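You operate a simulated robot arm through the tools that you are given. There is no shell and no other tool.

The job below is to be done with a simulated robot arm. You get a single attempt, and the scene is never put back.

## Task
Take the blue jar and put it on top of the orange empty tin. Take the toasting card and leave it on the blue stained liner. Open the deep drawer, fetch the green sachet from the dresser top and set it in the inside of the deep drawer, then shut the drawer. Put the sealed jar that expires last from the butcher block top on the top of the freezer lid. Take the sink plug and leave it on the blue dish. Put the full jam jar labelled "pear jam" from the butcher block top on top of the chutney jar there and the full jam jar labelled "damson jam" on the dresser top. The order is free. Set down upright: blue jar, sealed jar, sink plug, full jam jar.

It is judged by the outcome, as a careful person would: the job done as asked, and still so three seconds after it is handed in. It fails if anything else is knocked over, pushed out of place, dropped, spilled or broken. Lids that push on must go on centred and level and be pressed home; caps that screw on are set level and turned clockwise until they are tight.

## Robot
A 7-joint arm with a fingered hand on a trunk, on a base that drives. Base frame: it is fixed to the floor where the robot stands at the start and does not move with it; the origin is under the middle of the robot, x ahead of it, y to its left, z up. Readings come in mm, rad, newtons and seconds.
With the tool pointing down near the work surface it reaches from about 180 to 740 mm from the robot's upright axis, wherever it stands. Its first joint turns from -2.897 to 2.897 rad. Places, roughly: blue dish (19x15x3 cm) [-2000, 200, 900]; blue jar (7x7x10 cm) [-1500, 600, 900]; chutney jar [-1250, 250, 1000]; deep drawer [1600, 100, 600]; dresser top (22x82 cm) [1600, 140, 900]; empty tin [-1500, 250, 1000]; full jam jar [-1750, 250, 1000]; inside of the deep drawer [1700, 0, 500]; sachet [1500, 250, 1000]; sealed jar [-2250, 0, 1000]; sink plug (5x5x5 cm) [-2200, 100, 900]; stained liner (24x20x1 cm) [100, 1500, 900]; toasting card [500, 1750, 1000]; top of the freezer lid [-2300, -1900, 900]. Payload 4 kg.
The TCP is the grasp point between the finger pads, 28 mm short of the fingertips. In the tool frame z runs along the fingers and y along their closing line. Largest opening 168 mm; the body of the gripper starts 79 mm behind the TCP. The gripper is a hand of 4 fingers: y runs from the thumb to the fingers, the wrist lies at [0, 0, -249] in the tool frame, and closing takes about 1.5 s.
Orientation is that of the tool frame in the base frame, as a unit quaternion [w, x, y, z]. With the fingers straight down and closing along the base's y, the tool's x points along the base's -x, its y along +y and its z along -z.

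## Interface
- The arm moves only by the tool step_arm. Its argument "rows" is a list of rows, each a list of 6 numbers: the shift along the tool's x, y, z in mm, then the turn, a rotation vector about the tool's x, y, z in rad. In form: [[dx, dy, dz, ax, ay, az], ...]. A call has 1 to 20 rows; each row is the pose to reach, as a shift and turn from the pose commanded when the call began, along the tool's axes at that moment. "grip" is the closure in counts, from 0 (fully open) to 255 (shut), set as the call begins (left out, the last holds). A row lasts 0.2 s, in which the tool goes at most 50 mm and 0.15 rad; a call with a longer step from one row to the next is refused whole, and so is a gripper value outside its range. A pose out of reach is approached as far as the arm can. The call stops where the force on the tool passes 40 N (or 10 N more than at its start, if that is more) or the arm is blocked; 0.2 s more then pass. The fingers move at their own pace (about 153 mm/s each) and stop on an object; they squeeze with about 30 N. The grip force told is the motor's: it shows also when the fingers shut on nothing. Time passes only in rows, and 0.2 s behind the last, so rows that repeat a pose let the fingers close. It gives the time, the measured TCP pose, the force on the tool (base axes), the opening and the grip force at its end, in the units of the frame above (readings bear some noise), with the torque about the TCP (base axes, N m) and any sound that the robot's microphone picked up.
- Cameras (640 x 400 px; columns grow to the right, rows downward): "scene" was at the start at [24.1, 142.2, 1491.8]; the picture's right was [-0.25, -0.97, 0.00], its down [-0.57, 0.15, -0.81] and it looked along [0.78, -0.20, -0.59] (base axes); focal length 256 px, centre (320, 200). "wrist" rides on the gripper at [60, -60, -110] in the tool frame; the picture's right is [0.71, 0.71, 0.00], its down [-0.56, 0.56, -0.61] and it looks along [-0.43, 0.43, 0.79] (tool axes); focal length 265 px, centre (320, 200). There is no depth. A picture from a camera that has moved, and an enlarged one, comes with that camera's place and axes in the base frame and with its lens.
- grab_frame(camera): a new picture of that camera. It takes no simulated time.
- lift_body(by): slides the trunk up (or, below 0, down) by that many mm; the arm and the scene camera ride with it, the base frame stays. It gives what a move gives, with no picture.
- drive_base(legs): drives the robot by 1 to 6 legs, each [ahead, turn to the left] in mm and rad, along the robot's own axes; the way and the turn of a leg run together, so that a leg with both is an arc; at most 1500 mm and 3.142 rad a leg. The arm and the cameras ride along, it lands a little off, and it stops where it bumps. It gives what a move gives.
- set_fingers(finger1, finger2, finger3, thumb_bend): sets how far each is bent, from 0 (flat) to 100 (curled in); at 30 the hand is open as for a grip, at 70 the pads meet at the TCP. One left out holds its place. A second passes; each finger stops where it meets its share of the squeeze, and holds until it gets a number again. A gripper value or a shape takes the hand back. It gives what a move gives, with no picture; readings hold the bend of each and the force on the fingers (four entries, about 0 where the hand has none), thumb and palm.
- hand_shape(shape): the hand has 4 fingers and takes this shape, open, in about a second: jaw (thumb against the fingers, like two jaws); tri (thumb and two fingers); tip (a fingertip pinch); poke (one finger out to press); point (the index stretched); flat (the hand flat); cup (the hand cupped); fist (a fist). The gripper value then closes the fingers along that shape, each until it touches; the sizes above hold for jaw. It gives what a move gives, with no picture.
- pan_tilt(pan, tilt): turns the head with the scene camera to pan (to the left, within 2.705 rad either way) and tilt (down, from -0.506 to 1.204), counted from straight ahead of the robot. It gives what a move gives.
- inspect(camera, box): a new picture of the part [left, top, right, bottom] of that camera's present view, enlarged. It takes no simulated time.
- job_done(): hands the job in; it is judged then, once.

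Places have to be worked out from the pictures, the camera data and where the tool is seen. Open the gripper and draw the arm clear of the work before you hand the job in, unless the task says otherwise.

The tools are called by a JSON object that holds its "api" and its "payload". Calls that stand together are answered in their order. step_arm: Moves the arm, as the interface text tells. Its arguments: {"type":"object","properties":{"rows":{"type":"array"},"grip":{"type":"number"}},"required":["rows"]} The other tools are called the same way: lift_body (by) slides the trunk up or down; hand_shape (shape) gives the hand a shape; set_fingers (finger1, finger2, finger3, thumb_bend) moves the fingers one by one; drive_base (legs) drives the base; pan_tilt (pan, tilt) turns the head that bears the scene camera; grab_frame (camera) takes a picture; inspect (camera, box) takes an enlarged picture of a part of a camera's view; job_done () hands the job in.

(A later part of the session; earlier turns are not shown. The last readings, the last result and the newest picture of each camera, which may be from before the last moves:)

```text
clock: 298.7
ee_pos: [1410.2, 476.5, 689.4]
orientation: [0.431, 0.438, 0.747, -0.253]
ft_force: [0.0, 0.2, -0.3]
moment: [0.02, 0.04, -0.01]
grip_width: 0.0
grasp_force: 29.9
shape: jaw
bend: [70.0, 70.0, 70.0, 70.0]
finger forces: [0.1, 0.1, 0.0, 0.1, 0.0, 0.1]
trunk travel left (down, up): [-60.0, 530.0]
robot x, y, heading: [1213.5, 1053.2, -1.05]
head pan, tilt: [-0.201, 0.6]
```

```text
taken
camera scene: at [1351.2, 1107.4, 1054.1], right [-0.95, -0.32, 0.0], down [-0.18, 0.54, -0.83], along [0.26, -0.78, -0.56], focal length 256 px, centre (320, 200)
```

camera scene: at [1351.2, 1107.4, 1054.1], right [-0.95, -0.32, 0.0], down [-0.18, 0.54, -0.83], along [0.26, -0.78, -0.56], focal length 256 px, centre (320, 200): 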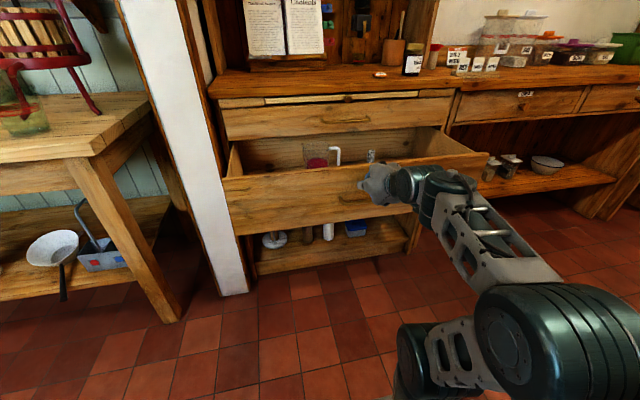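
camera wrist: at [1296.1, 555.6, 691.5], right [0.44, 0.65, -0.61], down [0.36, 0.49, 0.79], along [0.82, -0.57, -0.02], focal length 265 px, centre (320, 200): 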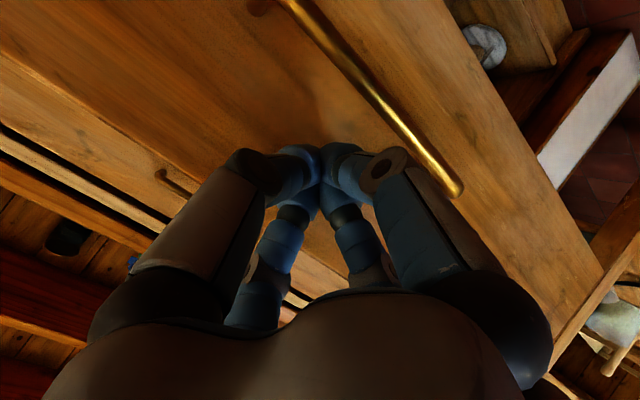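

Nearly touching. I push by driving 120 mm, then look.

{"api": "drive_base", "payload": {"legs": [[130, 0]]}}

{"api": "grab_frame", "payload": {"camera": "scene"}}

{"api": "grab_frame", "payload": {"camera": "wrist"}}

```text
clock: 300.0
ee_pos: [1478.8, 358.9, 689.1]
orientation: [0.431, 0.438, 0.747, -0.254]
ft_force: [-0.9, -0.4, 0.3]
moment: [-0.03, 0.03, -0.01]
grip_width: 0.0
grasp_force: 30.2
shape: jaw
bend: [70.0, 70.0, 70.0, 70.0]
finger forces: [0.0, 0.0, 0.0, 0.1, 0.1, 0.0]
trunk travel left (down, up): [-60.0, 530.0]
robot x, y, heading: [1279.0, 943.5, -1.049]
head pan, tilt: [-0.201, 0.6]
```

```text
taken
camera scene: at [1418.5, 990.4, 1054.1], right [-0.95, -0.32, 0.0], down [-0.18, 0.54, -0.83], along [0.26, -0.78, -0.56], focal length 256 px, centre (320, 200)
```

scene: 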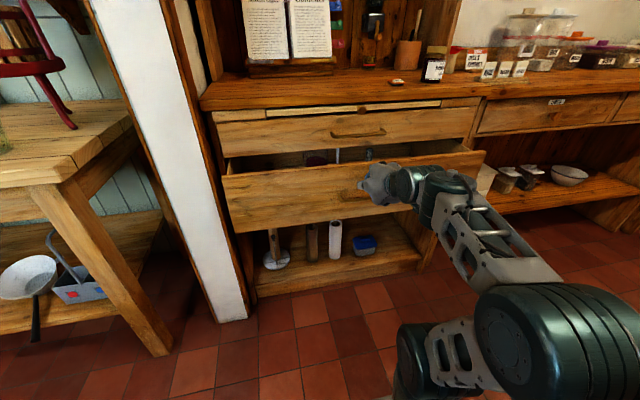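

```text
taken
camera wrist: at [1363.3, 438.6, 691.5], right [0.44, 0.65, -0.61], down [0.36, 0.49, 0.79], along [0.82, -0.57, -0.02], focal length 265 px, centre (320, 200)
```

wrist: 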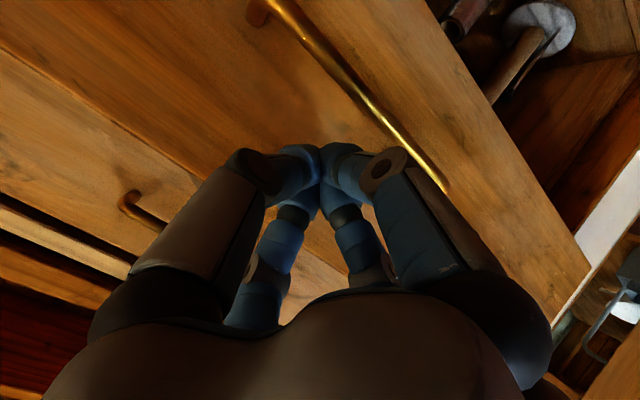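

The drawer slides in smoothly; about 120 mm remain. I push 95 mm more by base.

{"api": "drive_base", "payload": {"legs": [[95, 0]]}}

{"api": "grab_frame", "payload": {"camera": "scene"}}

{"api": "grab_frame", "payload": {"camera": "wrist"}}

```text
clock: 301.2
ee_pos: [1525.0, 278.0, 689.0]
orientation: [0.431, 0.437, 0.747, -0.253]
ft_force: [-0.1, 0.5, 0.3]
moment: [-0.03, 0.0, 0.04]
grip_width: 0.0
grasp_force: 29.9
shape: jaw
bend: [70.0, 70.0, 70.0, 70.0]
finger forces: [0.1, 0.1, 0.1, 0.0, 0.0, 0.1]
trunk travel left (down, up): [-60.0, 530.0]
robot x, y, heading: [1327.9, 856.5, -1.048]
head pan, tilt: [-0.201, 0.6]
```

```text
taken
camera scene: at [1466.0, 908.0, 1054.1], right [-0.95, -0.32, 0.0], down [-0.18, 0.54, -0.83], along [0.26, -0.78, -0.56], focal length 256 px, centre (320, 200)
```

scene: 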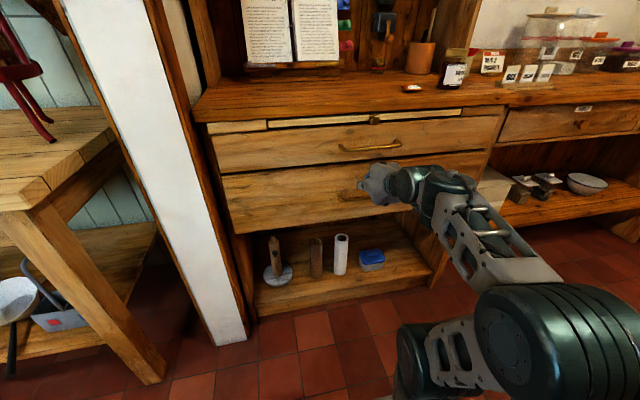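

```text
taken
camera wrist: at [1411.5, 356.1, 691.5], right [0.44, 0.65, -0.61], down [0.36, 0.49, 0.79], along [0.82, -0.57, -0.02], focal length 265 px, centre (320, 200)
```

wrist: 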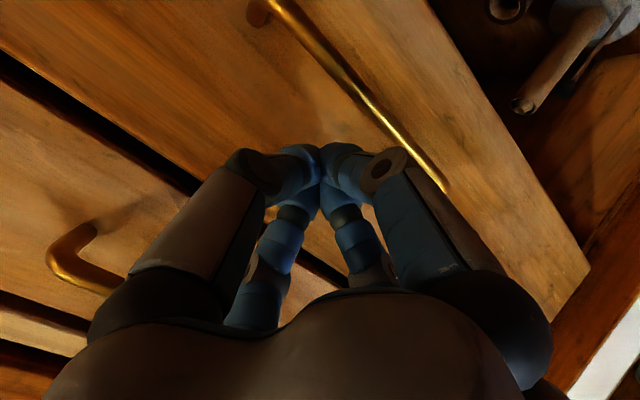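

About 25 mm remain. I finish with the arm in 4 mm steps, watching the force.

{"api": "step_arm", "payload": {"rows": [[-2, 0, 3.5, 0, 0, 0], [-4, 0, 6.9, 0, 0, 0], [-6, 0, 10.4, 0, 0, 0], [-8, 0.1, 13.8, 0, 0, 0], [-10, 0.2, 17.3, 0, 0, 0]]}}

{"api": "inspect", "payload": {"camera": "scene", "box": [190, 90, 510, 290]}}

```text
clock: 302.4
ee_pos: [1535.7, 257.1, 689.4]
orientation: [0.431, 0.438, 0.747, -0.254]
ft_force: [0.5, 0.5, -0.1]
moment: [0.0, 0.04, 0.01]
grip_width: 0.0
grasp_force: 29.8
shape: jaw
bend: [70.0, 70.0, 70.0, 70.0]
finger forces: [0.0, 0.0, 0.0, 0.0, 0.0, 0.1]
trunk travel left (down, up): [-60.0, 530.0]
robot x, y, heading: [1326.9, 856.9, -1.046]
head pan, tilt: [-0.201, 0.6]
```

```text
2.00 times, centred on (350, 190) of scene
camera zoom: at [1466.0, 908.0, 1054.1], right [-0.95, -0.32, 0.0], down [-0.18, 0.54, -0.83], along [0.26, -0.78, -0.56], focal length 513 px, centre (260, 220)
```

zoom: 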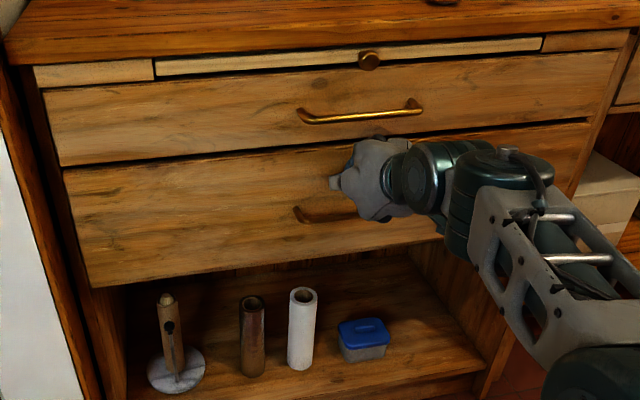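

{"api": "step_arm", "payload": {"rows": [[-1.5, 0, 2.6, 0, 0, 0], [-3, 0, 5.2, 0, 0, 0], [-4.5, 0.1, 7.8, 0, 0, 0], [-6, 0.1, 10.4, 0, 0, 0], [-7.5, 0.1, 13, 0, 0, 0]]}}

{"api": "inspect", "payload": {"camera": "scene", "box": [190, 90, 510, 290]}}

```text
clock: 303.1
ee_pos: [1536.1, 256.9, 689.7]
orientation: [0.43, 0.437, 0.749, -0.251]
ft_force: [-11.4, 25.7, 6.5]
moment: [0.01, -0.03, 0.23]
grip_width: 0.0
grasp_force: 30.0
shape: jaw
bend: [70.0, 70.0, 70.0, 70.0]
finger forces: [0.1, 0.1, 0.0, 0.1, 0.0, 0.0]
trunk travel left (down, up): [-60.0, 530.0]
robot x, y, heading: [1326.6, 858.4, -1.049]
head pan, tilt: [-0.201, 0.6]
stopped in row 3: the force on the tool passed its limit at 44 N (the readings are from after the stop); the commanded pose is now the measured one
```

```text
2.00 times, centred on (350, 190) of scene
camera zoom: at [1464.7, 910.6, 1054.2], right [-0.95, -0.32, 0.0], down [-0.18, 0.53, -0.83], along [0.26, -0.78, -0.56], focal length 513 px, centre (260, 220)
```

zoom: 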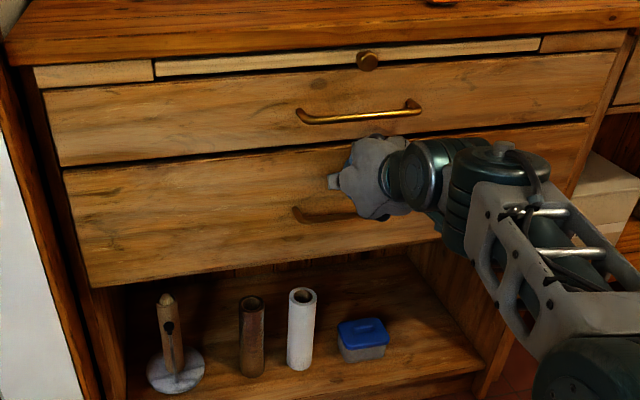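

Force rose to 44 N. I zoom on the drawer edges to see whether it is fully home or whether the hand met the upper handle.

{"api": "inspect", "payload": {"camera": "scene", "box": [205, 150, 285, 210]}}

{"api": "inspect", "payload": {"camera": "scene", "box": [330, 120, 430, 200]}}

{"api": "grab_frame", "payload": {"camera": "wrist"}}

```text
6.67 times, centred on (245, 180) of scene
camera zoom: at [1464.7, 910.6, 1054.2], right [-0.95, -0.32, 0.0], down [-0.18, 0.53, -0.83], along [0.26, -0.78, -0.56], focal length 1709 px, centre (820, 333)
```

zoom: 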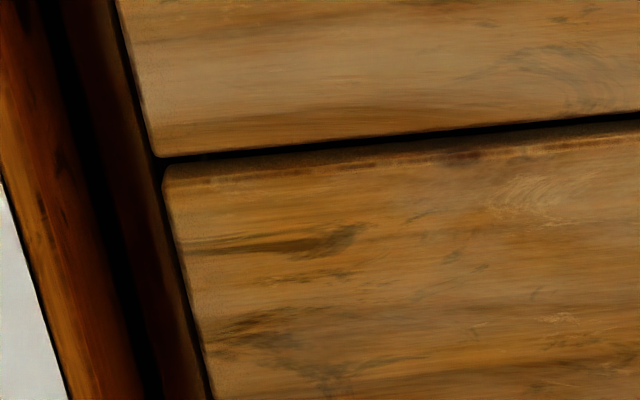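

```text
5.00 times, centred on (380, 160) of scene
camera zoom: at [1464.7, 910.6, 1054.2], right [-0.95, -0.32, 0.0], down [-0.18, 0.53, -0.83], along [0.26, -0.78, -0.56], focal length 1282 px, centre (20, 400)
```

zoom: 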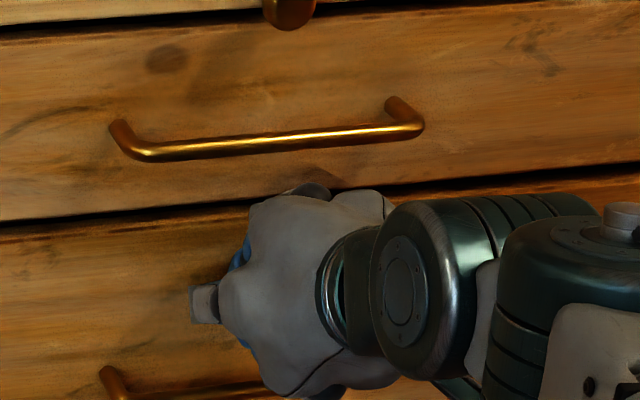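

```text
taken
camera wrist: at [1423.1, 335.9, 692.5], right [0.44, 0.66, -0.61], down [0.36, 0.49, 0.79], along [0.82, -0.57, -0.02], focal length 265 px, centre (320, 200)
```

wrist: 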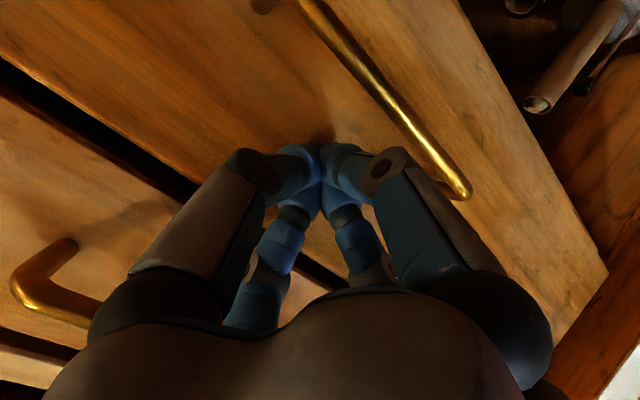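

Measured from the bar's image the lower handle is back at v≈-550, its closed position, so the drawer is home. I draw the hand back and look again to confirm.

{"api": "step_arm", "payload": {"rows": [[10, 0, -17, 0, 0, 0], [25, 0, -43, 0, 0, 0], [45, 0, -78, 0, 0, 0], [60, 0, -104, 0, 0, 0], [60, 0, -104, 0, 0, 0]]}}

{"api": "inspect", "payload": {"camera": "scene", "box": [190, 90, 510, 290]}}

{"api": "inspect", "payload": {"camera": "scene", "box": [205, 150, 285, 210]}}

{"api": "grab_frame", "payload": {"camera": "wrist"}}

```text
clock: 304.3
ee_pos: [1479.5, 359.8, 690.2]
orientation: [0.429, 0.438, 0.749, -0.251]
ft_force: [-0.2, -0.2, -0.5]
moment: [-0.02, 0.03, 0.01]
grip_width: 0.1
grasp_force: 30.0
shape: jaw
bend: [70.0, 70.0, 70.0, 70.0]
finger forces: [0.0, 0.0, 0.1, 0.0, 0.0, 0.0]
trunk travel left (down, up): [-60.0, 530.0]
robot x, y, heading: [1330.8, 854.1, -1.046]
head pan, tilt: [-0.201, 0.6]
```

```text
2.00 times, centred on (350, 190) of scene
camera zoom: at [1465.8, 908.3, 1054.1], right [-0.95, -0.32, 0.0], down [-0.18, 0.54, -0.83], along [0.26, -0.78, -0.56], focal length 513 px, centre (260, 220)
```

zoom: 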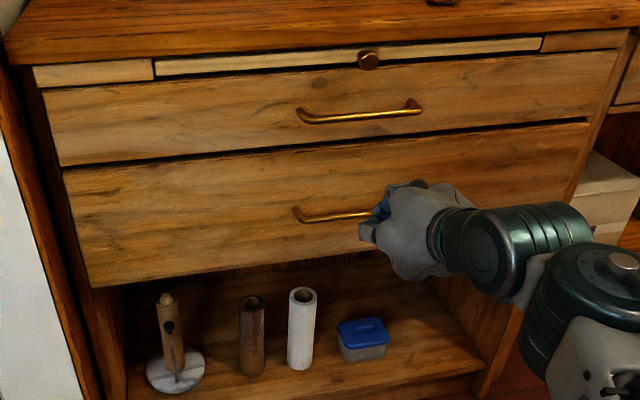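

```text
6.67 times, centred on (245, 180) of scene
camera zoom: at [1465.8, 908.3, 1054.1], right [-0.95, -0.32, 0.0], down [-0.18, 0.54, -0.83], along [0.26, -0.78, -0.56], focal length 1709 px, centre (820, 333)
```

zoom: 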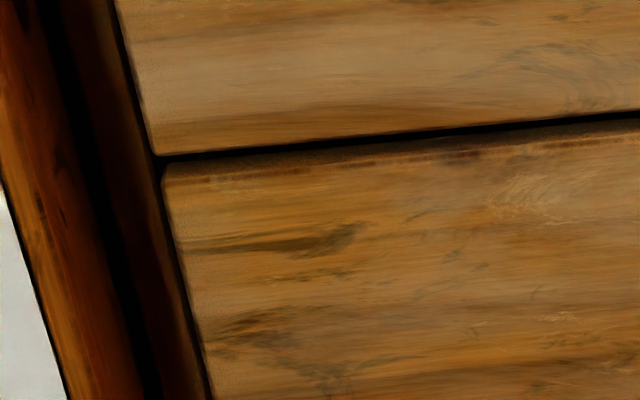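

```text
taken
camera wrist: at [1364.9, 438.3, 691.3], right [0.44, 0.66, -0.61], down [0.36, 0.49, 0.79], along [0.82, -0.57, -0.02], focal length 265 px, centre (320, 200)
```

wrist: 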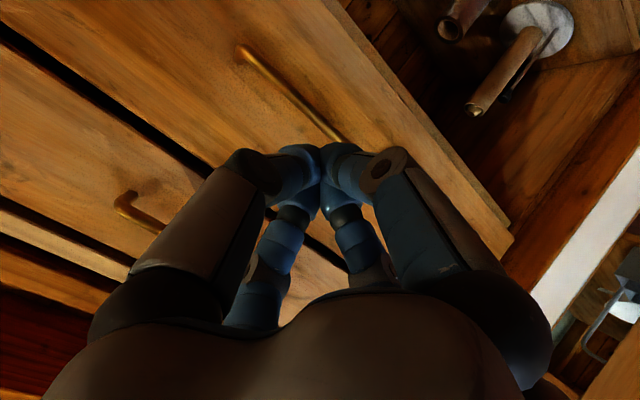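

To be sure it is fully home, I reproduce the earlier camera height and tilt in which I saw the closed drawer, and compare the gap.

{"api": "lift_body", "payload": {"by": 150}}

{"api": "pan_tilt", "payload": {"pan": -0.1, "tilt": 0.7}}

{"api": "grab_frame", "payload": {"camera": "scene"}}

{"api": "inspect", "payload": {"camera": "scene", "box": [300, 170, 390, 230]}}

```text
clock: 306.1
ee_pos: [1478.8, 359.3, 837.9]
orientation: [0.429, 0.438, 0.749, -0.252]
ft_force: [-0.6, 0.5, 1.3]
moment: [-0.02, -0.02, -0.02]
grip_width: 0.0
grasp_force: 30.0
shape: jaw
bend: [70.0, 70.0, 70.0, 70.0]
finger forces: [0.1, 0.0, 0.1, 0.0, 0.1, 0.0]
trunk travel left (down, up): [-210.0, 380.0]
robot x, y, heading: [1328.6, 855.7, -1.05]
head pan, tilt: [-0.201, 0.6]
```

```text
clock: 306.7
ee_pos: [1478.6, 358.3, 838.9]
orientation: [0.429, 0.438, 0.748, -0.252]
ft_force: [-0.4, -0.2, 0.0]
moment: [0.01, 0.03, 0.03]
grip_width: 0.0
grasp_force: 30.0
shape: jaw
bend: [70.0, 70.0, 70.0, 70.0]
finger forces: [0.0, 0.0, 0.1, 0.1, 0.1, 0.0]
trunk travel left (down, up): [-210.0, 380.0]
robot x, y, heading: [1326.8, 859.4, -1.048]
head pan, tilt: [-0.099, 0.7]
```

```text
taken
camera scene: at [1472.7, 914.7, 1195.5], right [-0.91, -0.41, 0.0], down [-0.26, 0.59, -0.77], along [0.31, -0.7, -0.64], focal length 256 px, centre (320, 200)
```

scene: 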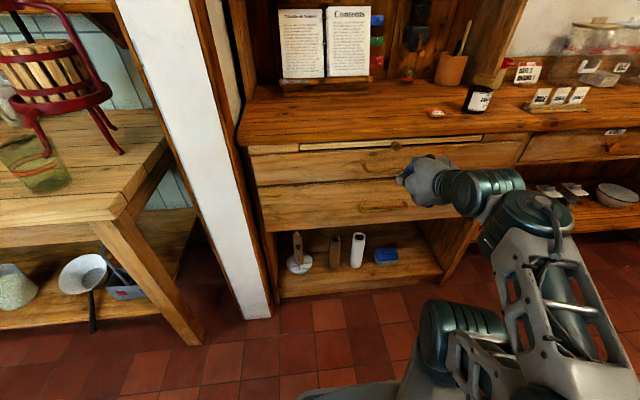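

```text
6.67 times, centred on (345, 200) of scene
camera zoom: at [1472.7, 914.7, 1195.5], right [-0.91, -0.41, 0.0], down [-0.26, 0.59, -0.77], along [0.31, -0.7, -0.64], focal length 1709 px, centre (153, 200)
```

zoom: 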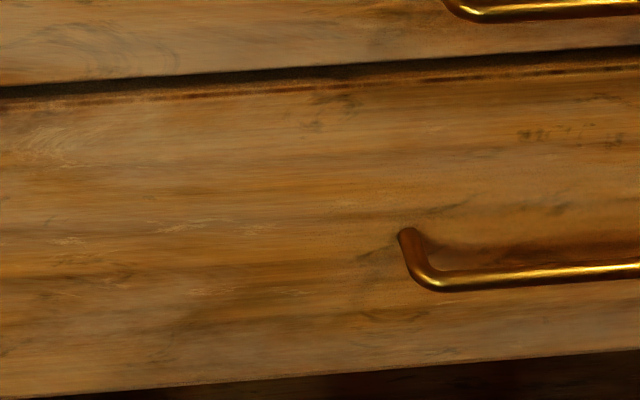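

The gap looks the same as in the closed view and the contact point matches the closed face, so the drawer is shut. I bring the hand back to pointing down.

{"api": "step_arm", "payload": {"rows": [[12, 0, -10, -0.001, 0.1302, -0.0014], [24, 0, -21, -0.0019, 0.2603, -0.0028], [35, 0, -31, -0.0029, 0.3905, -0.0042], [47, -1, -42, -0.0039, 0.5207, -0.0056], [59, -1, -52, -0.0048, 0.6508, -0.0069], [71, -1, -63, -0.0058, 0.781, -0.0083], [83, -1, -73, -0.0067, 0.9111, -0.0097], [94, -1, -84, -0.0077, 1.0413, -0.0111], [94, -1, -84, -0.0077, 1.0413, -0.0111]], "grip": 60}}

{"api": "lift_body", "payload": {"by": 350}}

{"api": "grab_frame", "payload": {"camera": "scene"}}

```text
clock: 308.7
ee_pos: [1418.2, 463.4, 801.1]
orientation: [0.0, 0.499, 0.867, 0.0]
ft_force: [-0.3, 0.3, -1.2]
moment: [-0.01, 0.01, -0.04]
grip_width: 128.5
grasp_force: 0.1
shape: jaw
bend: [24.0, 24.0, 24.0, 23.0]
finger forces: [0.0, 0.1, 0.0, 0.1, 0.0, 0.0]
out of reach, approached as far as the arm can: row 8
trunk travel left (down, up): [-210.0, 380.0]
robot x, y, heading: [1329.6, 855.4, -1.046]
head pan, tilt: [-0.099, 0.7]
```

```text
clock: 312.1
ee_pos: [1419.1, 462.3, 1150.1]
orientation: [0.001, 0.5, 0.866, -0.001]
ft_force: [-0.6, 0.2, -0.3]
moment: [-0.01, 0.01, 0.0]
grip_width: 128.3
grasp_force: 0.1
shape: jaw
bend: [24.0, 24.0, 24.0, 23.0]
finger forces: [0.0, 0.0, 0.0, 0.0, 0.1, 0.0]
trunk travel left (down, up): [-560.0, 30.0]
robot x, y, heading: [1332.5, 857.2, -1.053]
head pan, tilt: [-0.099, 0.7]
```

```text
taken
camera scene: at [1472.7, 914.7, 1545.5], right [-0.91, -0.41, 0.0], down [-0.26, 0.59, -0.76], along [0.31, -0.7, -0.64], focal length 256 px, centre (320, 200)
```

scene: 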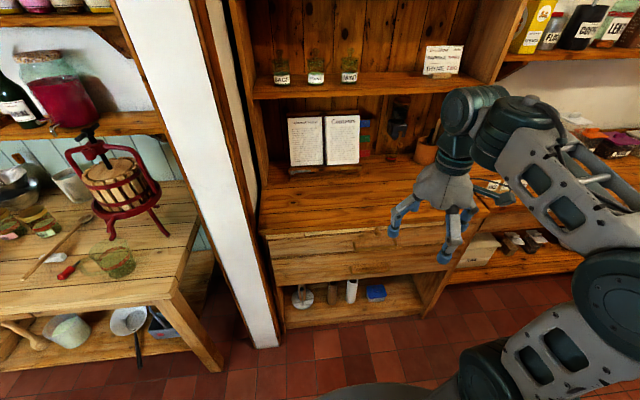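

The drawer is shut and everything else in place. I raise the hand a little and drive across to the liner table.

{"api": "step_arm", "payload": {"rows": [[0, 0, -20, 0, 0, 0], [0, 0, -40, 0, 0, 0], [0, 0, -40, 0, 0, 0]]}}

{"api": "drive_base", "payload": {"legs": [[0, -2.36], [840, 0]]}}

{"api": "pan_tilt", "payload": {"pan": -0.7, "tilt": 0.7}}

{"api": "grab_frame", "payload": {"camera": "scene"}}

```text
clock: 312.9
ee_pos: [1417.4, 463.5, 1190.4]
orientation: [0.001, 0.499, 0.867, 0.0]
ft_force: [0.3, 0.5, 0.6]
moment: [0.02, -0.02, -0.03]
grip_width: 128.2
grasp_force: 0.0
shape: jaw
bend: [24.0, 24.0, 24.0, 23.0]
finger forces: [0.1, 0.0, 0.0, 0.0, 0.0, 0.0]
trunk travel left (down, up): [-560.0, 30.0]
robot x, y, heading: [1324.8, 858.0, -1.045]
head pan, tilt: [-0.099, 0.7]
```

```text
clock: 323.0
ee_pos: [169.9, 1281.9, 1190.9]
orientation: [0.0, 0.992, -0.127, 0.0]
ft_force: [-0.1, -0.8, 0.7]
moment: [0.0, -0.03, 0.02]
grip_width: 128.5
grasp_force: 0.0
shape: jaw
bend: [24.0, 24.0, 24.0, 23.0]
finger forces: [0.0, 0.1, 0.0, 0.0, 0.0, 0.1]
trunk travel left (down, up): [-560.0, 30.0]
robot x, y, heading: [516.2, 1073.2, 2.882]
head pan, tilt: [-0.099, 0.7]
```

```text
clock: 324.0
ee_pos: [169.8, 1283.0, 1189.6]
orientation: [0.0, 0.992, -0.127, -0.001]
ft_force: [0.5, -0.7, -0.8]
moment: [0.0, -0.01, -0.02]
grip_width: 128.5
grasp_force: 0.1
shape: jaw
bend: [24.0, 24.0, 24.0, 23.0]
finger forces: [0.0, 0.0, 0.0, 0.1, 0.1, 0.1]
trunk travel left (down, up): [-560.0, 30.0]
robot x, y, heading: [510.7, 1068.2, 2.884]
head pan, tilt: [-0.7, 0.7]
```

```text
taken
camera scene: at [480.5, 966.4, 1545.5], right [0.82, 0.58, 0.0], down [0.37, -0.53, -0.76], along [-0.44, 0.63, -0.64], focal length 256 px, centre (320, 200)
```

scene: 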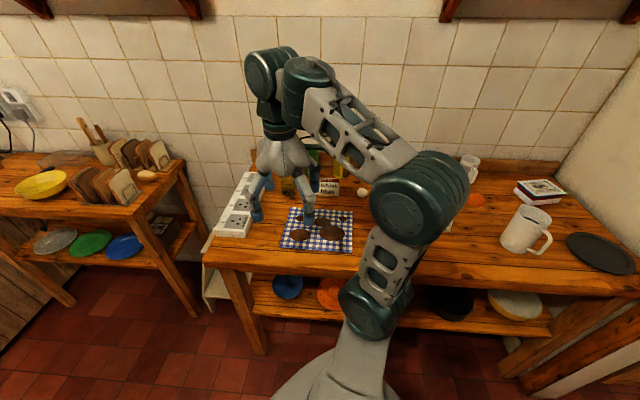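

I turn to face the liner table squarely.

{"api": "drive_base", "payload": {"legs": [[0, -0.79]]}}

{"api": "pan_tilt", "payload": {"pan": 0.0, "tilt": 0.75}}

{"api": "grab_frame", "payload": {"camera": "scene"}}

{"api": "grab_frame", "payload": {"camera": "wrist"}}

```text
clock: 326.5
ee_pos: [433.3, 1466.1, 1190.1]
orientation: [0.001, 0.861, -0.509, -0.001]
ft_force: [0.1, -0.2, 0.1]
moment: [-0.02, -0.01, -0.01]
grip_width: 128.5
grasp_force: 0.1
shape: jaw
bend: [24.0, 24.0, 24.0, 23.0]
finger forces: [0.0, 0.0, 0.0, 0.0, 0.1, 0.1]
trunk travel left (down, up): [-560.0, 30.0]
robot x, y, heading: [512.9, 1070.3, 2.067]
head pan, tilt: [-0.7, 0.7]
```

```text
clock: 327.6
ee_pos: [431.2, 1465.4, 1190.6]
orientation: [-0.001, 0.861, -0.509, -0.001]
ft_force: [-0.2, 0.3, 0.5]
moment: [0.02, -0.01, 0.0]
grip_width: 128.7
grasp_force: 0.2
shape: jaw
bend: [24.0, 24.0, 24.0, 23.0]
finger forces: [0.1, 0.0, 0.0, 0.0, 0.0, 0.0]
trunk travel left (down, up): [-560.0, 30.0]
robot x, y, heading: [517.9, 1068.2, 2.069]
head pan, tilt: [0.0, 0.75]
```

```text
taken
camera scene: at [359.0, 1012.1, 1541.2], right [0.88, 0.48, 0.0], down [0.33, -0.6, -0.73], along [-0.35, 0.64, -0.68], focal length 256 px, centre (320, 200)
```

scene: 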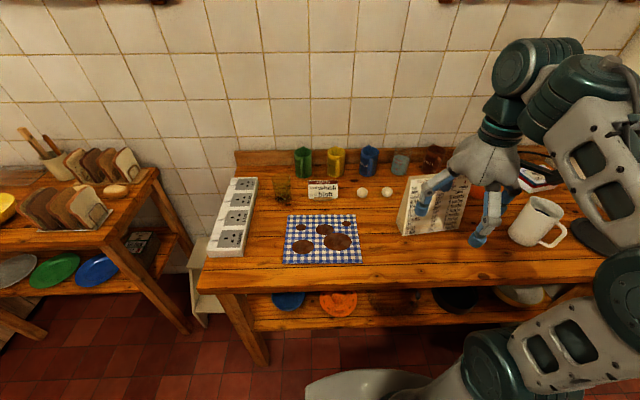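

```text
taken
camera wrist: at [514.6, 1441.0, 1299.5], right [-0.28, -0.96, 0.0], down [-0.76, 0.22, 0.62], along [-0.59, 0.17, -0.79], focal length 265 px, centre (320, 200)
```

wrist: 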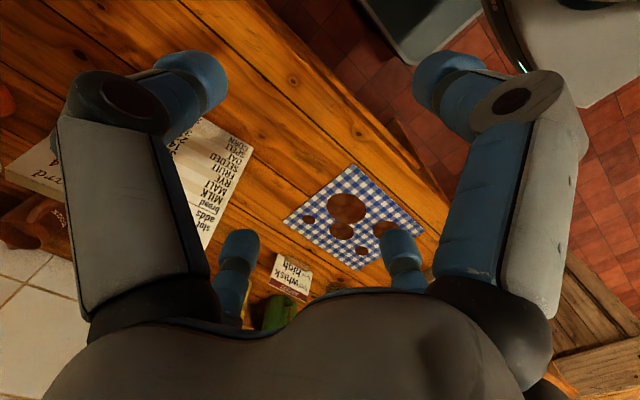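

I zoom on the card and the liner to get exact positions and orientation.

{"api": "inspect", "payload": {"camera": "scene", "box": [380, 150, 500, 260]}}

{"api": "inspect", "payload": {"camera": "scene", "box": [260, 170, 420, 280]}}

```text
3.64 times, centred on (440, 205) of scene
camera zoom: at [359.0, 1012.1, 1541.2], right [0.88, 0.48, 0.0], down [0.33, -0.6, -0.73], along [-0.35, 0.64, -0.68], focal length 932 px, centre (-116, 182)
```

zoom: 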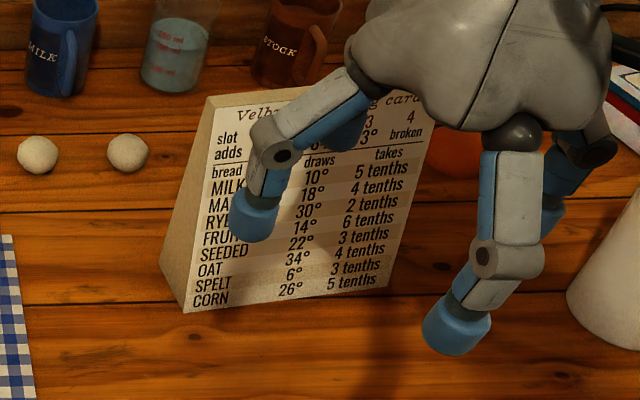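

```text
3.64 times, centred on (340, 225) of scene
camera zoom: at [359.0, 1012.1, 1541.2], right [0.88, 0.48, 0.0], down [0.33, -0.6, -0.73], along [-0.35, 0.64, -0.68], focal length 932 px, centre (247, 109)
```

zoom: 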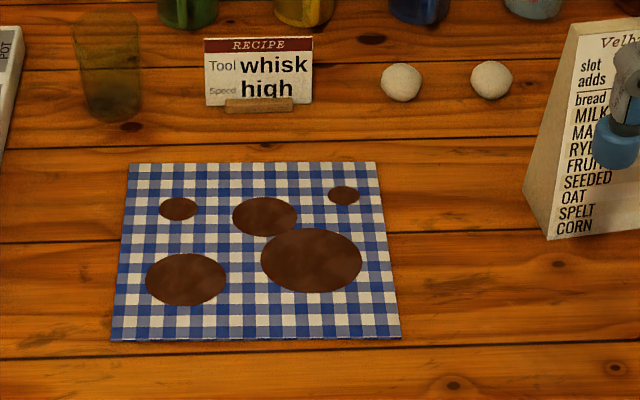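

{"api": "inspect", "payload": {"camera": "scene", "box": [420, 165, 500, 225]}}

{"api": "inspect", "payload": {"camera": "wrist", "box": [0, 80, 260, 280]}}

```text
6.67 times, centred on (460, 195) of scene
camera zoom: at [359.0, 1012.1, 1541.2], right [0.88, 0.48, 0.0], down [0.33, -0.6, -0.73], along [-0.35, 0.64, -0.68], focal length 1709 px, centre (-613, 233)
```

zoom: 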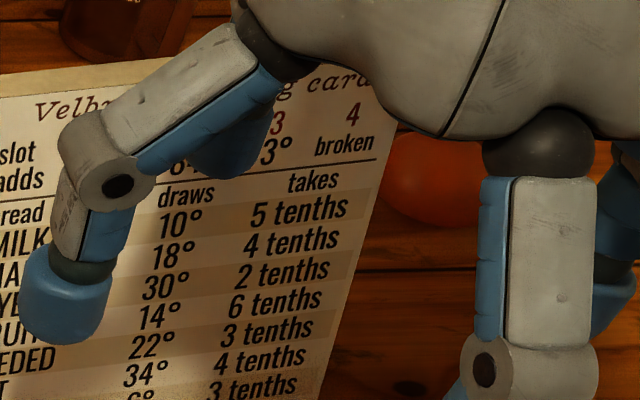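

```text
2.00 times, centred on (130, 180) of wrist
camera zoom: at [514.6, 1441.0, 1299.5], right [-0.28, -0.96, 0.0], down [-0.76, 0.22, 0.62], along [-0.59, 0.17, -0.79], focal length 531 px, centre (700, 240)
```

zoom: 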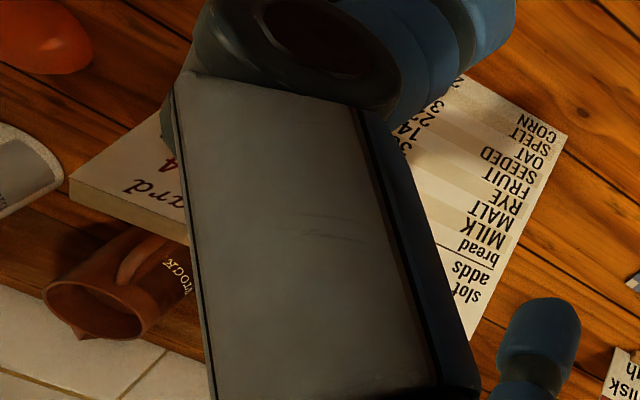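

The card is a wedge about 190 mm wide, 195 tall and 60 deep, turned ~7° to the table; its centre is near (389, 1696). I move 45 mm closer and hover the hand over it with a slight yaw to match.

{"api": "drive_base", "payload": {"legs": [[45, 0]]}}

{"api": "step_arm", "payload": {"rows": [[-15, -15, 0, 0, 0, -0.03], [-45, -30, 0, 0, 0, -0.06], [-80, -45, 0, 0, 0, -0.09], [-115, -60, 0, 0, 0, -0.12], [-150, -70, 0, 0, 0, -0.145], [-177, -74, 0, 0, 0, -0.145], [-177, -74, 0, 0, 0, -0.145]]}}

{"api": "set_fingers", "payload": {"finger1": 45, "finger2": 0, "finger3": 45, "thumb_bend": 0}}

{"api": "grab_frame", "payload": {"camera": "wrist"}}

{"api": "grab_frame", "payload": {"camera": "scene"}}

```text
clock: 328.5
ee_pos: [410.6, 1504.0, 1188.9]
orientation: [0.0, 0.861, -0.509, 0.0]
ft_force: [0.2, 0.2, 0.3]
moment: [-0.02, 0.01, -0.03]
grip_width: 128.1
grasp_force: 0.1
shape: jaw
bend: [24.0, 24.0, 24.0, 23.0]
finger forces: [0.1, 0.0, 0.0, 0.0, 0.0, 0.0]
trunk travel left (down, up): [-560.0, 30.0]
robot x, y, heading: [492.9, 1110.5, 2.068]
head pan, tilt: [0.0, 0.75]
```

```text
clock: 330.1
ee_pos: [390.8, 1696.0, 1190.1]
orientation: [0.0, 0.895, -0.446, 0.0]
ft_force: [0.1, -0.2, 0.5]
moment: [-0.01, 0.01, 0.01]
grip_width: 128.2
grasp_force: 0.0
shape: jaw
bend: [24.0, 24.0, 24.0, 23.0]
finger forces: [0.0, 0.0, 0.1, 0.0, 0.0, 0.0]
trunk travel left (down, up): [-560.0, 30.0]
robot x, y, heading: [489.1, 1109.2, 2.07]
head pan, tilt: [0.0, 0.75]
```

```text
clock: 331.1
ee_pos: [391.4, 1696.3, 1189.5]
orientation: [0.0, 0.895, -0.445, -0.001]
ft_force: [-0.2, -0.1, 0.8]
moment: [-0.02, 0.02, -0.03]
grip_width: 128.9
grasp_force: 0.0
shape: fingers
bend: [45.0, 0.0, 45.0, 0.0]
finger forces: [0.0, 0.0, 0.0, 0.0, 0.1, 0.1]
trunk travel left (down, up): [-560.0, 30.0]
robot x, y, heading: [491.6, 1107.0, 2.066]
head pan, tilt: [0.0, 0.75]
```

```text
taken
camera wrist: at [476.2, 1684.6, 1299.0], right [-0.14, -0.99, 0.0], down [-0.78, 0.11, 0.62], along [-0.61, 0.09, -0.79], focal length 265 px, centre (320, 200)
```

wrist: 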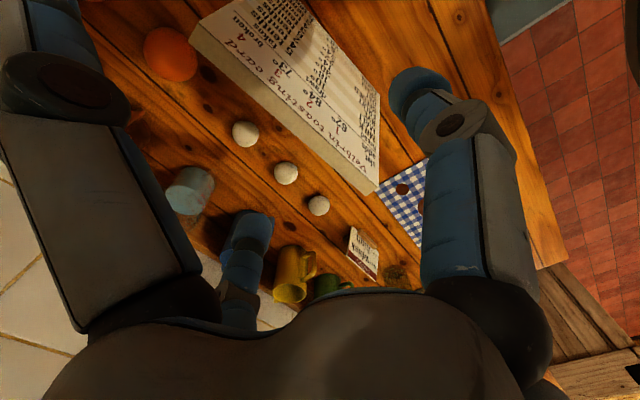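

```text
taken
camera scene: at [337.4, 1051.5, 1541.2], right [0.88, 0.48, 0.0], down [0.33, -0.6, -0.73], along [-0.35, 0.64, -0.68], focal length 256 px, centre (320, 200)
```

scene: 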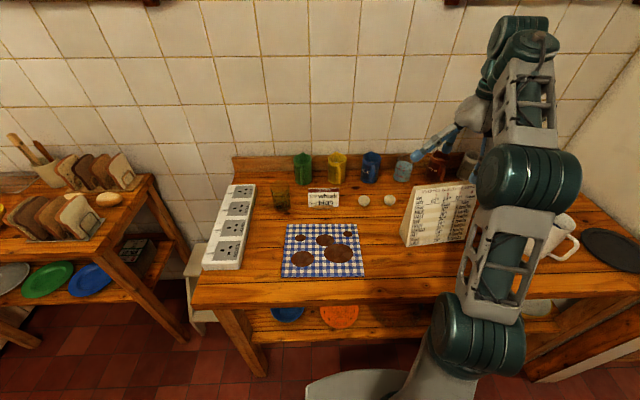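

The card's ridge midpoint from the wrist view is about (400, 1712), 3 mm ahead and 16 mm right of the tool axis. I correct and descend astride it.

{"api": "step_arm", "payload": {"rows": [[-2.7, -16, 0, 0, 0, 0], [-2.7, -16, 30, 0, 0, 0], [-2.7, -16, 60, 0, 0, 0], [-2.7, -16, 85, 0, 0, 0], [-2.7, -16, 100, 0, 0, 0], [-2.7, -16, 100, 0, 0, 0]]}}

{"api": "grab_frame", "payload": {"camera": "wrist"}}

{"api": "inspect", "payload": {"camera": "scene", "box": [380, 100, 540, 260]}}

```text
clock: 332.5
ee_pos: [402.7, 1707.5, 1090.1]
orientation: [-0.001, 0.896, -0.445, 0.0]
ft_force: [0.1, 0.8, -0.3]
moment: [0.02, 0.0, 0.0]
grip_width: 128.7
grasp_force: 0.1
shape: fingers
bend: [45.0, 0.0, 45.0, 0.0]
finger forces: [0.0, 0.0, 0.1, 0.0, 0.0, 0.0]
trunk travel left (down, up): [-560.0, 30.0]
robot x, y, heading: [492.1, 1110.2, 2.072]
head pan, tilt: [0.0, 0.75]
```

```text
taken
camera wrist: at [487.7, 1695.3, 1199.5], right [-0.14, -0.99, 0.0], down [-0.78, 0.11, 0.62], along [-0.61, 0.09, -0.79], focal length 265 px, centre (320, 200)
```

wrist: 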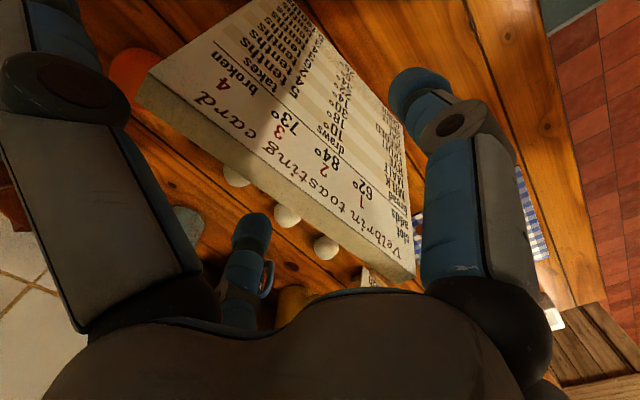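

```text
2.50 times, centred on (460, 180) of scene
camera zoom: at [337.5, 1051.5, 1541.2], right [0.88, 0.48, 0.0], down [0.33, -0.6, -0.73], along [-0.35, 0.64, -0.68], focal length 641 px, centre (-30, 250)
```

zoom: 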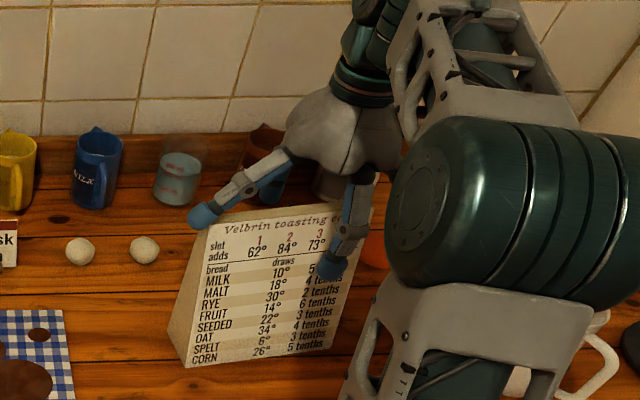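

The spread fingers are already just above the card's top edge, while the pinching tips straddle its top 35 mm — enough to hold. I centre by 2 mm and close fingers 1 and 3 partway to check symmetry.

{"api": "step_arm", "payload": {"rows": [[-2, 0, 2, 0, 0, 0], [-2, 0, 2, 0, 0, 0]]}}

{"api": "set_fingers", "payload": {"finger1": 59, "finger3": 59}}

{"api": "grab_frame", "payload": {"camera": "wrist"}}

{"api": "inspect", "payload": {"camera": "scene", "box": [400, 120, 500, 220]}}

```text
clock: 333.1
ee_pos: [400.3, 1709.2, 1088.4]
orientation: [-0.001, 0.895, -0.445, -0.001]
ft_force: [0.2, 0.2, 0.5]
moment: [-0.01, 0.01, 0.03]
grip_width: 128.8
grasp_force: 0.2
shape: fingers
bend: [45.0, 0.0, 45.0, 0.0]
finger forces: [0.0, 0.0, 0.1, 0.1, 0.0, 0.0]
trunk travel left (down, up): [-560.0, 30.0]
robot x, y, heading: [492.6, 1107.7, 2.072]
head pan, tilt: [0.0, 0.75]
```

```text
clock: 334.1
ee_pos: [400.5, 1709.6, 1088.5]
orientation: [-0.001, 0.895, -0.445, -0.001]
ft_force: [0.1, 0.6, 0.6]
moment: [0.02, 0.01, 0.02]
grip_width: 118.4
grasp_force: 0.1
shape: fingers
bend: [59.0, 0.0, 59.0, 0.0]
finger forces: [0.0, 0.0, 0.0, 0.0, 0.0, 0.0]
trunk travel left (down, up): [-560.0, 30.0]
robot x, y, heading: [495.8, 1114.5, 2.07]
head pan, tilt: [0.0, 0.75]
```

```text
taken
camera wrist: at [486.0, 1697.5, 1198.3], right [-0.14, -0.99, 0.0], down [-0.78, 0.11, 0.62], along [-0.61, 0.09, -0.79], focal length 265 px, centre (320, 200)
```

wrist: 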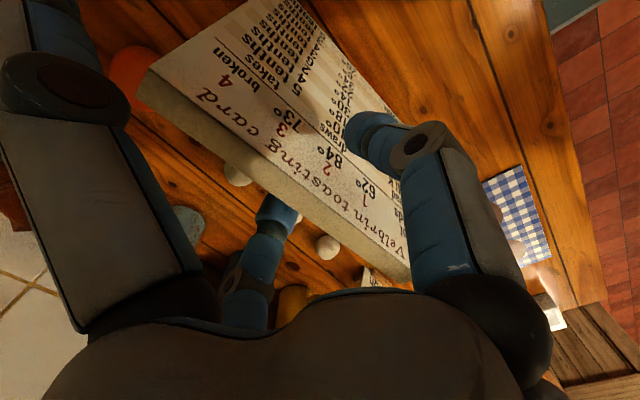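

```text
4.00 times, centred on (450, 170) of scene
camera zoom: at [337.4, 1051.5, 1541.2], right [0.88, 0.48, 0.0], down [0.33, -0.6, -0.73], along [-0.35, 0.64, -0.68], focal length 1026 px, centre (-200, 320)
```

zoom: 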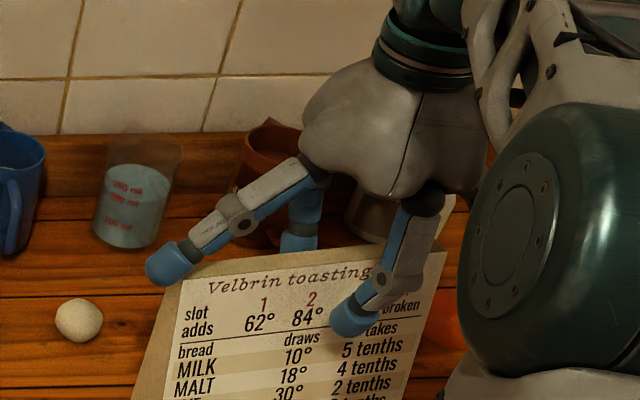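

Both fingers straddle the card symmetrically. I close them to grip.

{"api": "set_fingers", "payload": {"finger1": 85, "finger3": 85}}

{"api": "grab_frame", "payload": {"camera": "wrist"}}

{"api": "inspect", "payload": {"camera": "scene", "box": [380, 120, 520, 260]}}

```text
clock: 335.1
ee_pos: [400.8, 1708.9, 1089.1]
orientation: [-0.001, 0.895, -0.445, 0.0]
ft_force: [-1.0, 0.0, -0.4]
moment: [0.03, -0.04, 0.02]
grip_width: 114.3
grasp_force: 8.8
shape: fingers
bend: [66.0, 0.0, 66.0, 0.0]
finger forces: [8.8, 0.0, 9.0, 0.0, 0.1, 0.0]
trunk travel left (down, up): [-560.0, 30.0]
robot x, y, heading: [488.8, 1106.9, 2.063]
head pan, tilt: [0.0, 0.75]
```

```text
taken
camera wrist: at [486.0, 1697.5, 1198.3], right [-0.14, -0.99, 0.0], down [-0.78, 0.11, 0.62], along [-0.61, 0.09, -0.79], focal length 265 px, centre (320, 200)
```

wrist: 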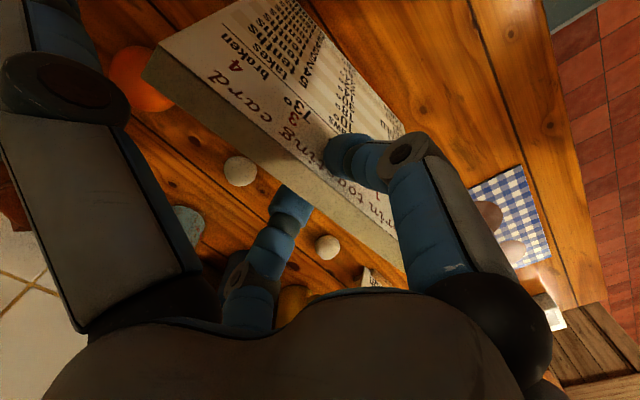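

```text
2.86 times, centred on (450, 190) of scene
camera zoom: at [337.4, 1051.6, 1541.2], right [0.88, 0.48, 0.0], down [0.33, -0.6, -0.73], along [-0.35, 0.64, -0.68], focal length 733 px, centre (-51, 229)
```

zoom: 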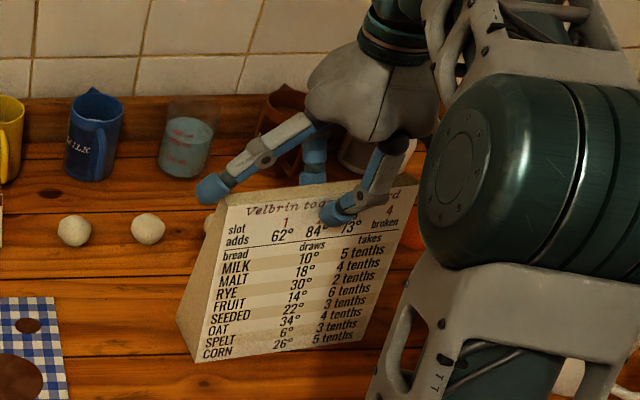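

Each finger holds with ~9 N. I lift slowly 25 mm and check that the card comes along without slipping.

{"api": "step_arm", "payload": {"rows": [[0, 0, -3, 0, 0, 0], [0, 0, -8, 0, 0, 0], [0, 0, -15, 0, 0, 0], [0, 0, -25, 0, 0, 0], [0, 0, -25, 0, 0, 0]]}}

{"api": "inspect", "payload": {"camera": "scene", "box": [380, 120, 520, 260]}}

{"api": "grab_frame", "payload": {"camera": "wrist"}}

```text
clock: 336.3
ee_pos: [400.6, 1708.4, 1114.3]
orientation: [0.0, 0.895, -0.447, -0.001]
ft_force: [0.0, 0.3, -1.5]
moment: [0.04, 0.01, -0.01]
grip_width: 114.5
grasp_force: 8.7
shape: fingers
bend: [66.0, 0.0, 66.0, 0.0]
finger forces: [8.7, 0.1, 9.0, 0.1, 0.0, 0.0]
trunk travel left (down, up): [-560.0, 30.0]
robot x, y, heading: [489.9, 1109.2, 2.067]
head pan, tilt: [0.0, 0.75]
```

```text
2.86 times, centred on (450, 190) of scene
camera zoom: at [337.4, 1051.6, 1541.2], right [0.88, 0.48, 0.0], down [0.33, -0.6, -0.73], along [-0.35, 0.64, -0.68], focal length 733 px, centre (-51, 229)
```

zoom: 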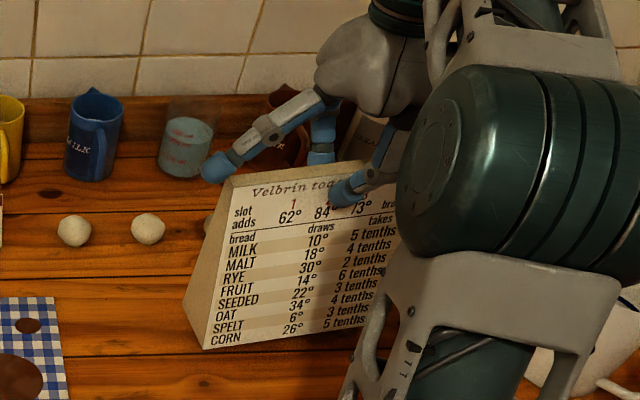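

```text
taken
camera wrist: at [485.4, 1697.0, 1223.6], right [-0.14, -0.99, 0.0], down [-0.78, 0.11, 0.62], along [-0.61, 0.09, -0.79], focal length 265 px, centre (320, 200)
```

wrist: 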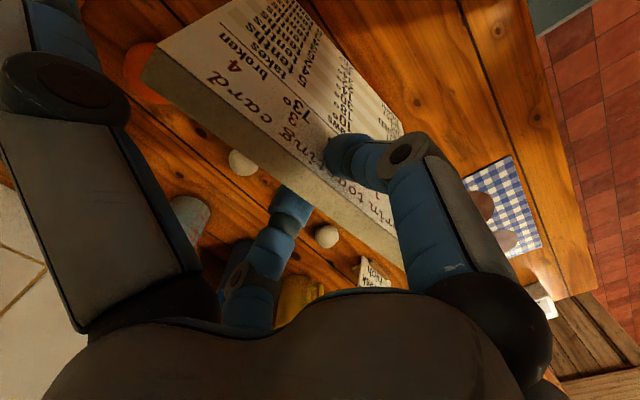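

The card hangs steady (about 1.5 N). I lift it a little more and carry it left to over the liner's centre (≈ (117, 1469)), turning it to line up with the liner.

{"api": "step_arm", "payload": {"rows": [[0, 0, -15, 0, 0, 0], [0, 10, -28, 0, 0, 0], [0, 40, -30, 0, 0, 0.013], [0, 75, -30, 0, 0, 0.026], [0, 112, -30, 0, 0, 0.039], [0, 150, -30, 0, 0, 0.052], [0, 188, -30, 0, 0, 0.065], [0, 226, -30, 0, 0, 0.078], [1, 264, -30, 0, 0, 0.091], [1, 302, -30, 0, 0, 0.104], [1, 338, -30, 0, 0, 0.117], [1, 370, -30, 0, 0, 0.13], [1, 370, -30, 0, 0, 0.13]]}}

{"api": "grab_frame", "payload": {"camera": "scene"}}

{"api": "inspect", "payload": {"camera": "scene", "box": [240, 130, 420, 300]}}

{"api": "grab_frame", "payload": {"camera": "wrist"}}

```text
clock: 339.1
ee_pos: [104.4, 1485.4, 1145.2]
orientation: [0.0, 0.864, -0.504, 0.0]
ft_force: [-0.3, 0.8, -1.3]
moment: [0.04, -0.01, 0.0]
grip_width: 114.5
grasp_force: 8.7
shape: fingers
bend: [66.0, 0.0, 66.0, 0.0]
finger forces: [8.6, 0.0, 8.8, 0.0, 0.1, 0.0]
trunk travel left (down, up): [-560.0, 30.0]
robot x, y, heading: [495.7, 1107.3, 2.07]
head pan, tilt: [0.0, 0.75]
```

```text
taken
camera scene: at [337.3, 1051.5, 1541.2], right [0.88, 0.48, 0.0], down [0.33, -0.6, -0.73], along [-0.35, 0.64, -0.68], focal length 256 px, centre (320, 200)
```

scene: 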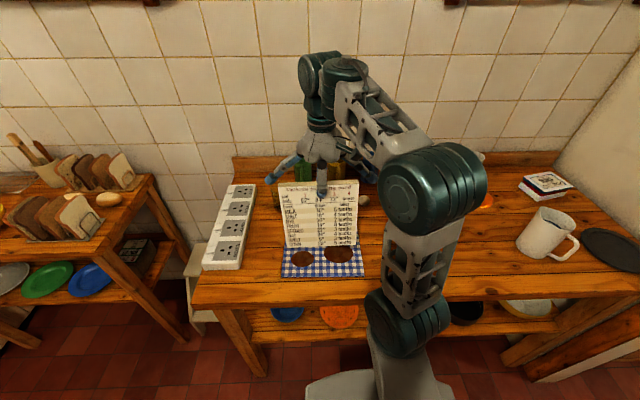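

```text
2.35 times, centred on (330, 215) of scene
camera zoom: at [337.3, 1051.5, 1541.2], right [0.88, 0.48, 0.0], down [0.33, -0.6, -0.73], along [-0.35, 0.64, -0.68], focal length 603 px, centre (296, 165)
```

zoom: 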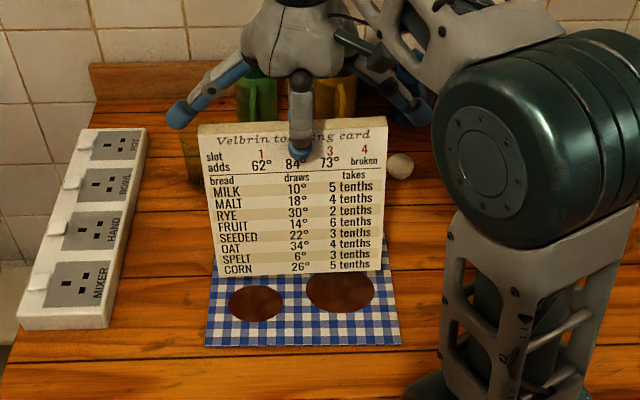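

```text
taken
camera wrist: at [187.2, 1462.9, 1253.5], right [-0.27, -0.96, 0.0], down [-0.76, 0.21, 0.62], along [-0.59, 0.16, -0.79], focal length 265 px, centre (320, 200)
```

wrist: 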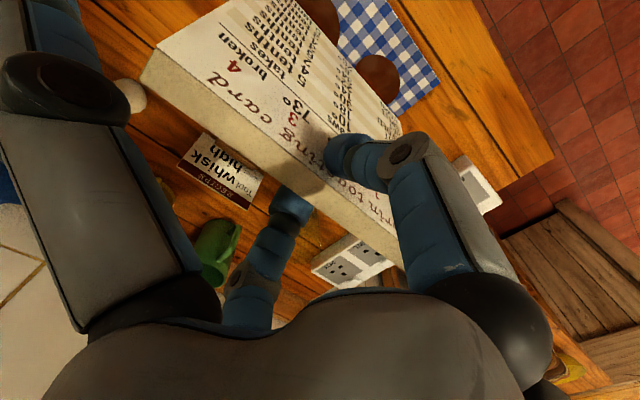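

The card is centred over the liner. I lower it to near contact, then in small steps.

{"api": "step_arm", "payload": {"rows": [[0, 0, 15, 0, 0, 0], [0, 0, 30, 0, 0, 0], [0, 0, 38, 0, 0, 0], [0, 0, 40, 0, 0, 0], [0, 0, 42, 0, 0, 0], [0, 0, 44, 0, 0, 0], [0, 0, 46, 0, 0, 0]]}}

{"api": "inspect", "payload": {"camera": "scene", "box": [240, 130, 420, 300]}}

```text
clock: 340.7
ee_pos: [105.5, 1484.4, 1097.2]
orientation: [-0.001, 0.865, -0.502, 0.0]
ft_force: [0.1, 0.1, -1.4]
moment: [0.04, 0.0, 0.0]
grip_width: 114.5
grasp_force: 8.2
shape: fingers
bend: [66.0, 0.0, 66.0, 0.0]
finger forces: [8.6, 0.1, 8.7, 0.1, 0.1, 0.1]
trunk travel left (down, up): [-560.0, 30.0]
robot x, y, heading: [496.4, 1110.0, 2.068]
head pan, tilt: [0.0, 0.75]
```

```text
2.35 times, centred on (330, 215) of scene
camera zoom: at [337.2, 1051.4, 1541.2], right [0.88, 0.48, 0.0], down [0.33, -0.6, -0.73], along [-0.35, 0.64, -0.68], focal length 603 px, centre (296, 165)
```

zoom: 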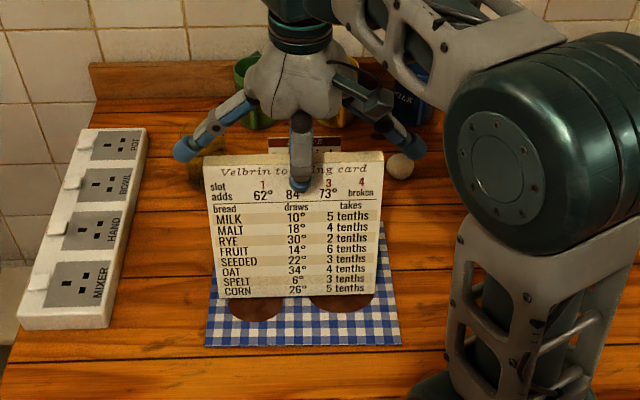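

{"api": "step_arm", "payload": {"rows": [[0, 0, 1.5, 0, 0, 0], [0, 0, 3, 0, 0, 0], [0, 0, 4.5, 0, 0, 0], [0, 0, 6, 0, 0, 0]]}}

```text
clock: 341.7
ee_pos: [106.1, 1485.5, 1090.7]
orientation: [0.001, 0.864, -0.504, 0.0]
ft_force: [0.2, 1.5, 2.8]
moment: [0.0, 0.02, 0.01]
grip_width: 114.3
grasp_force: 10.1
shape: fingers
bend: [66.0, 0.0, 66.0, 0.0]
finger forces: [9.4, 0.0, 10.2, 0.0, 0.0, 0.2]
trunk travel left (down, up): [-560.0, 30.0]
robot x, y, heading: [490.7, 1106.4, 2.07]
head pan, tilt: [0.0, 0.75]
```

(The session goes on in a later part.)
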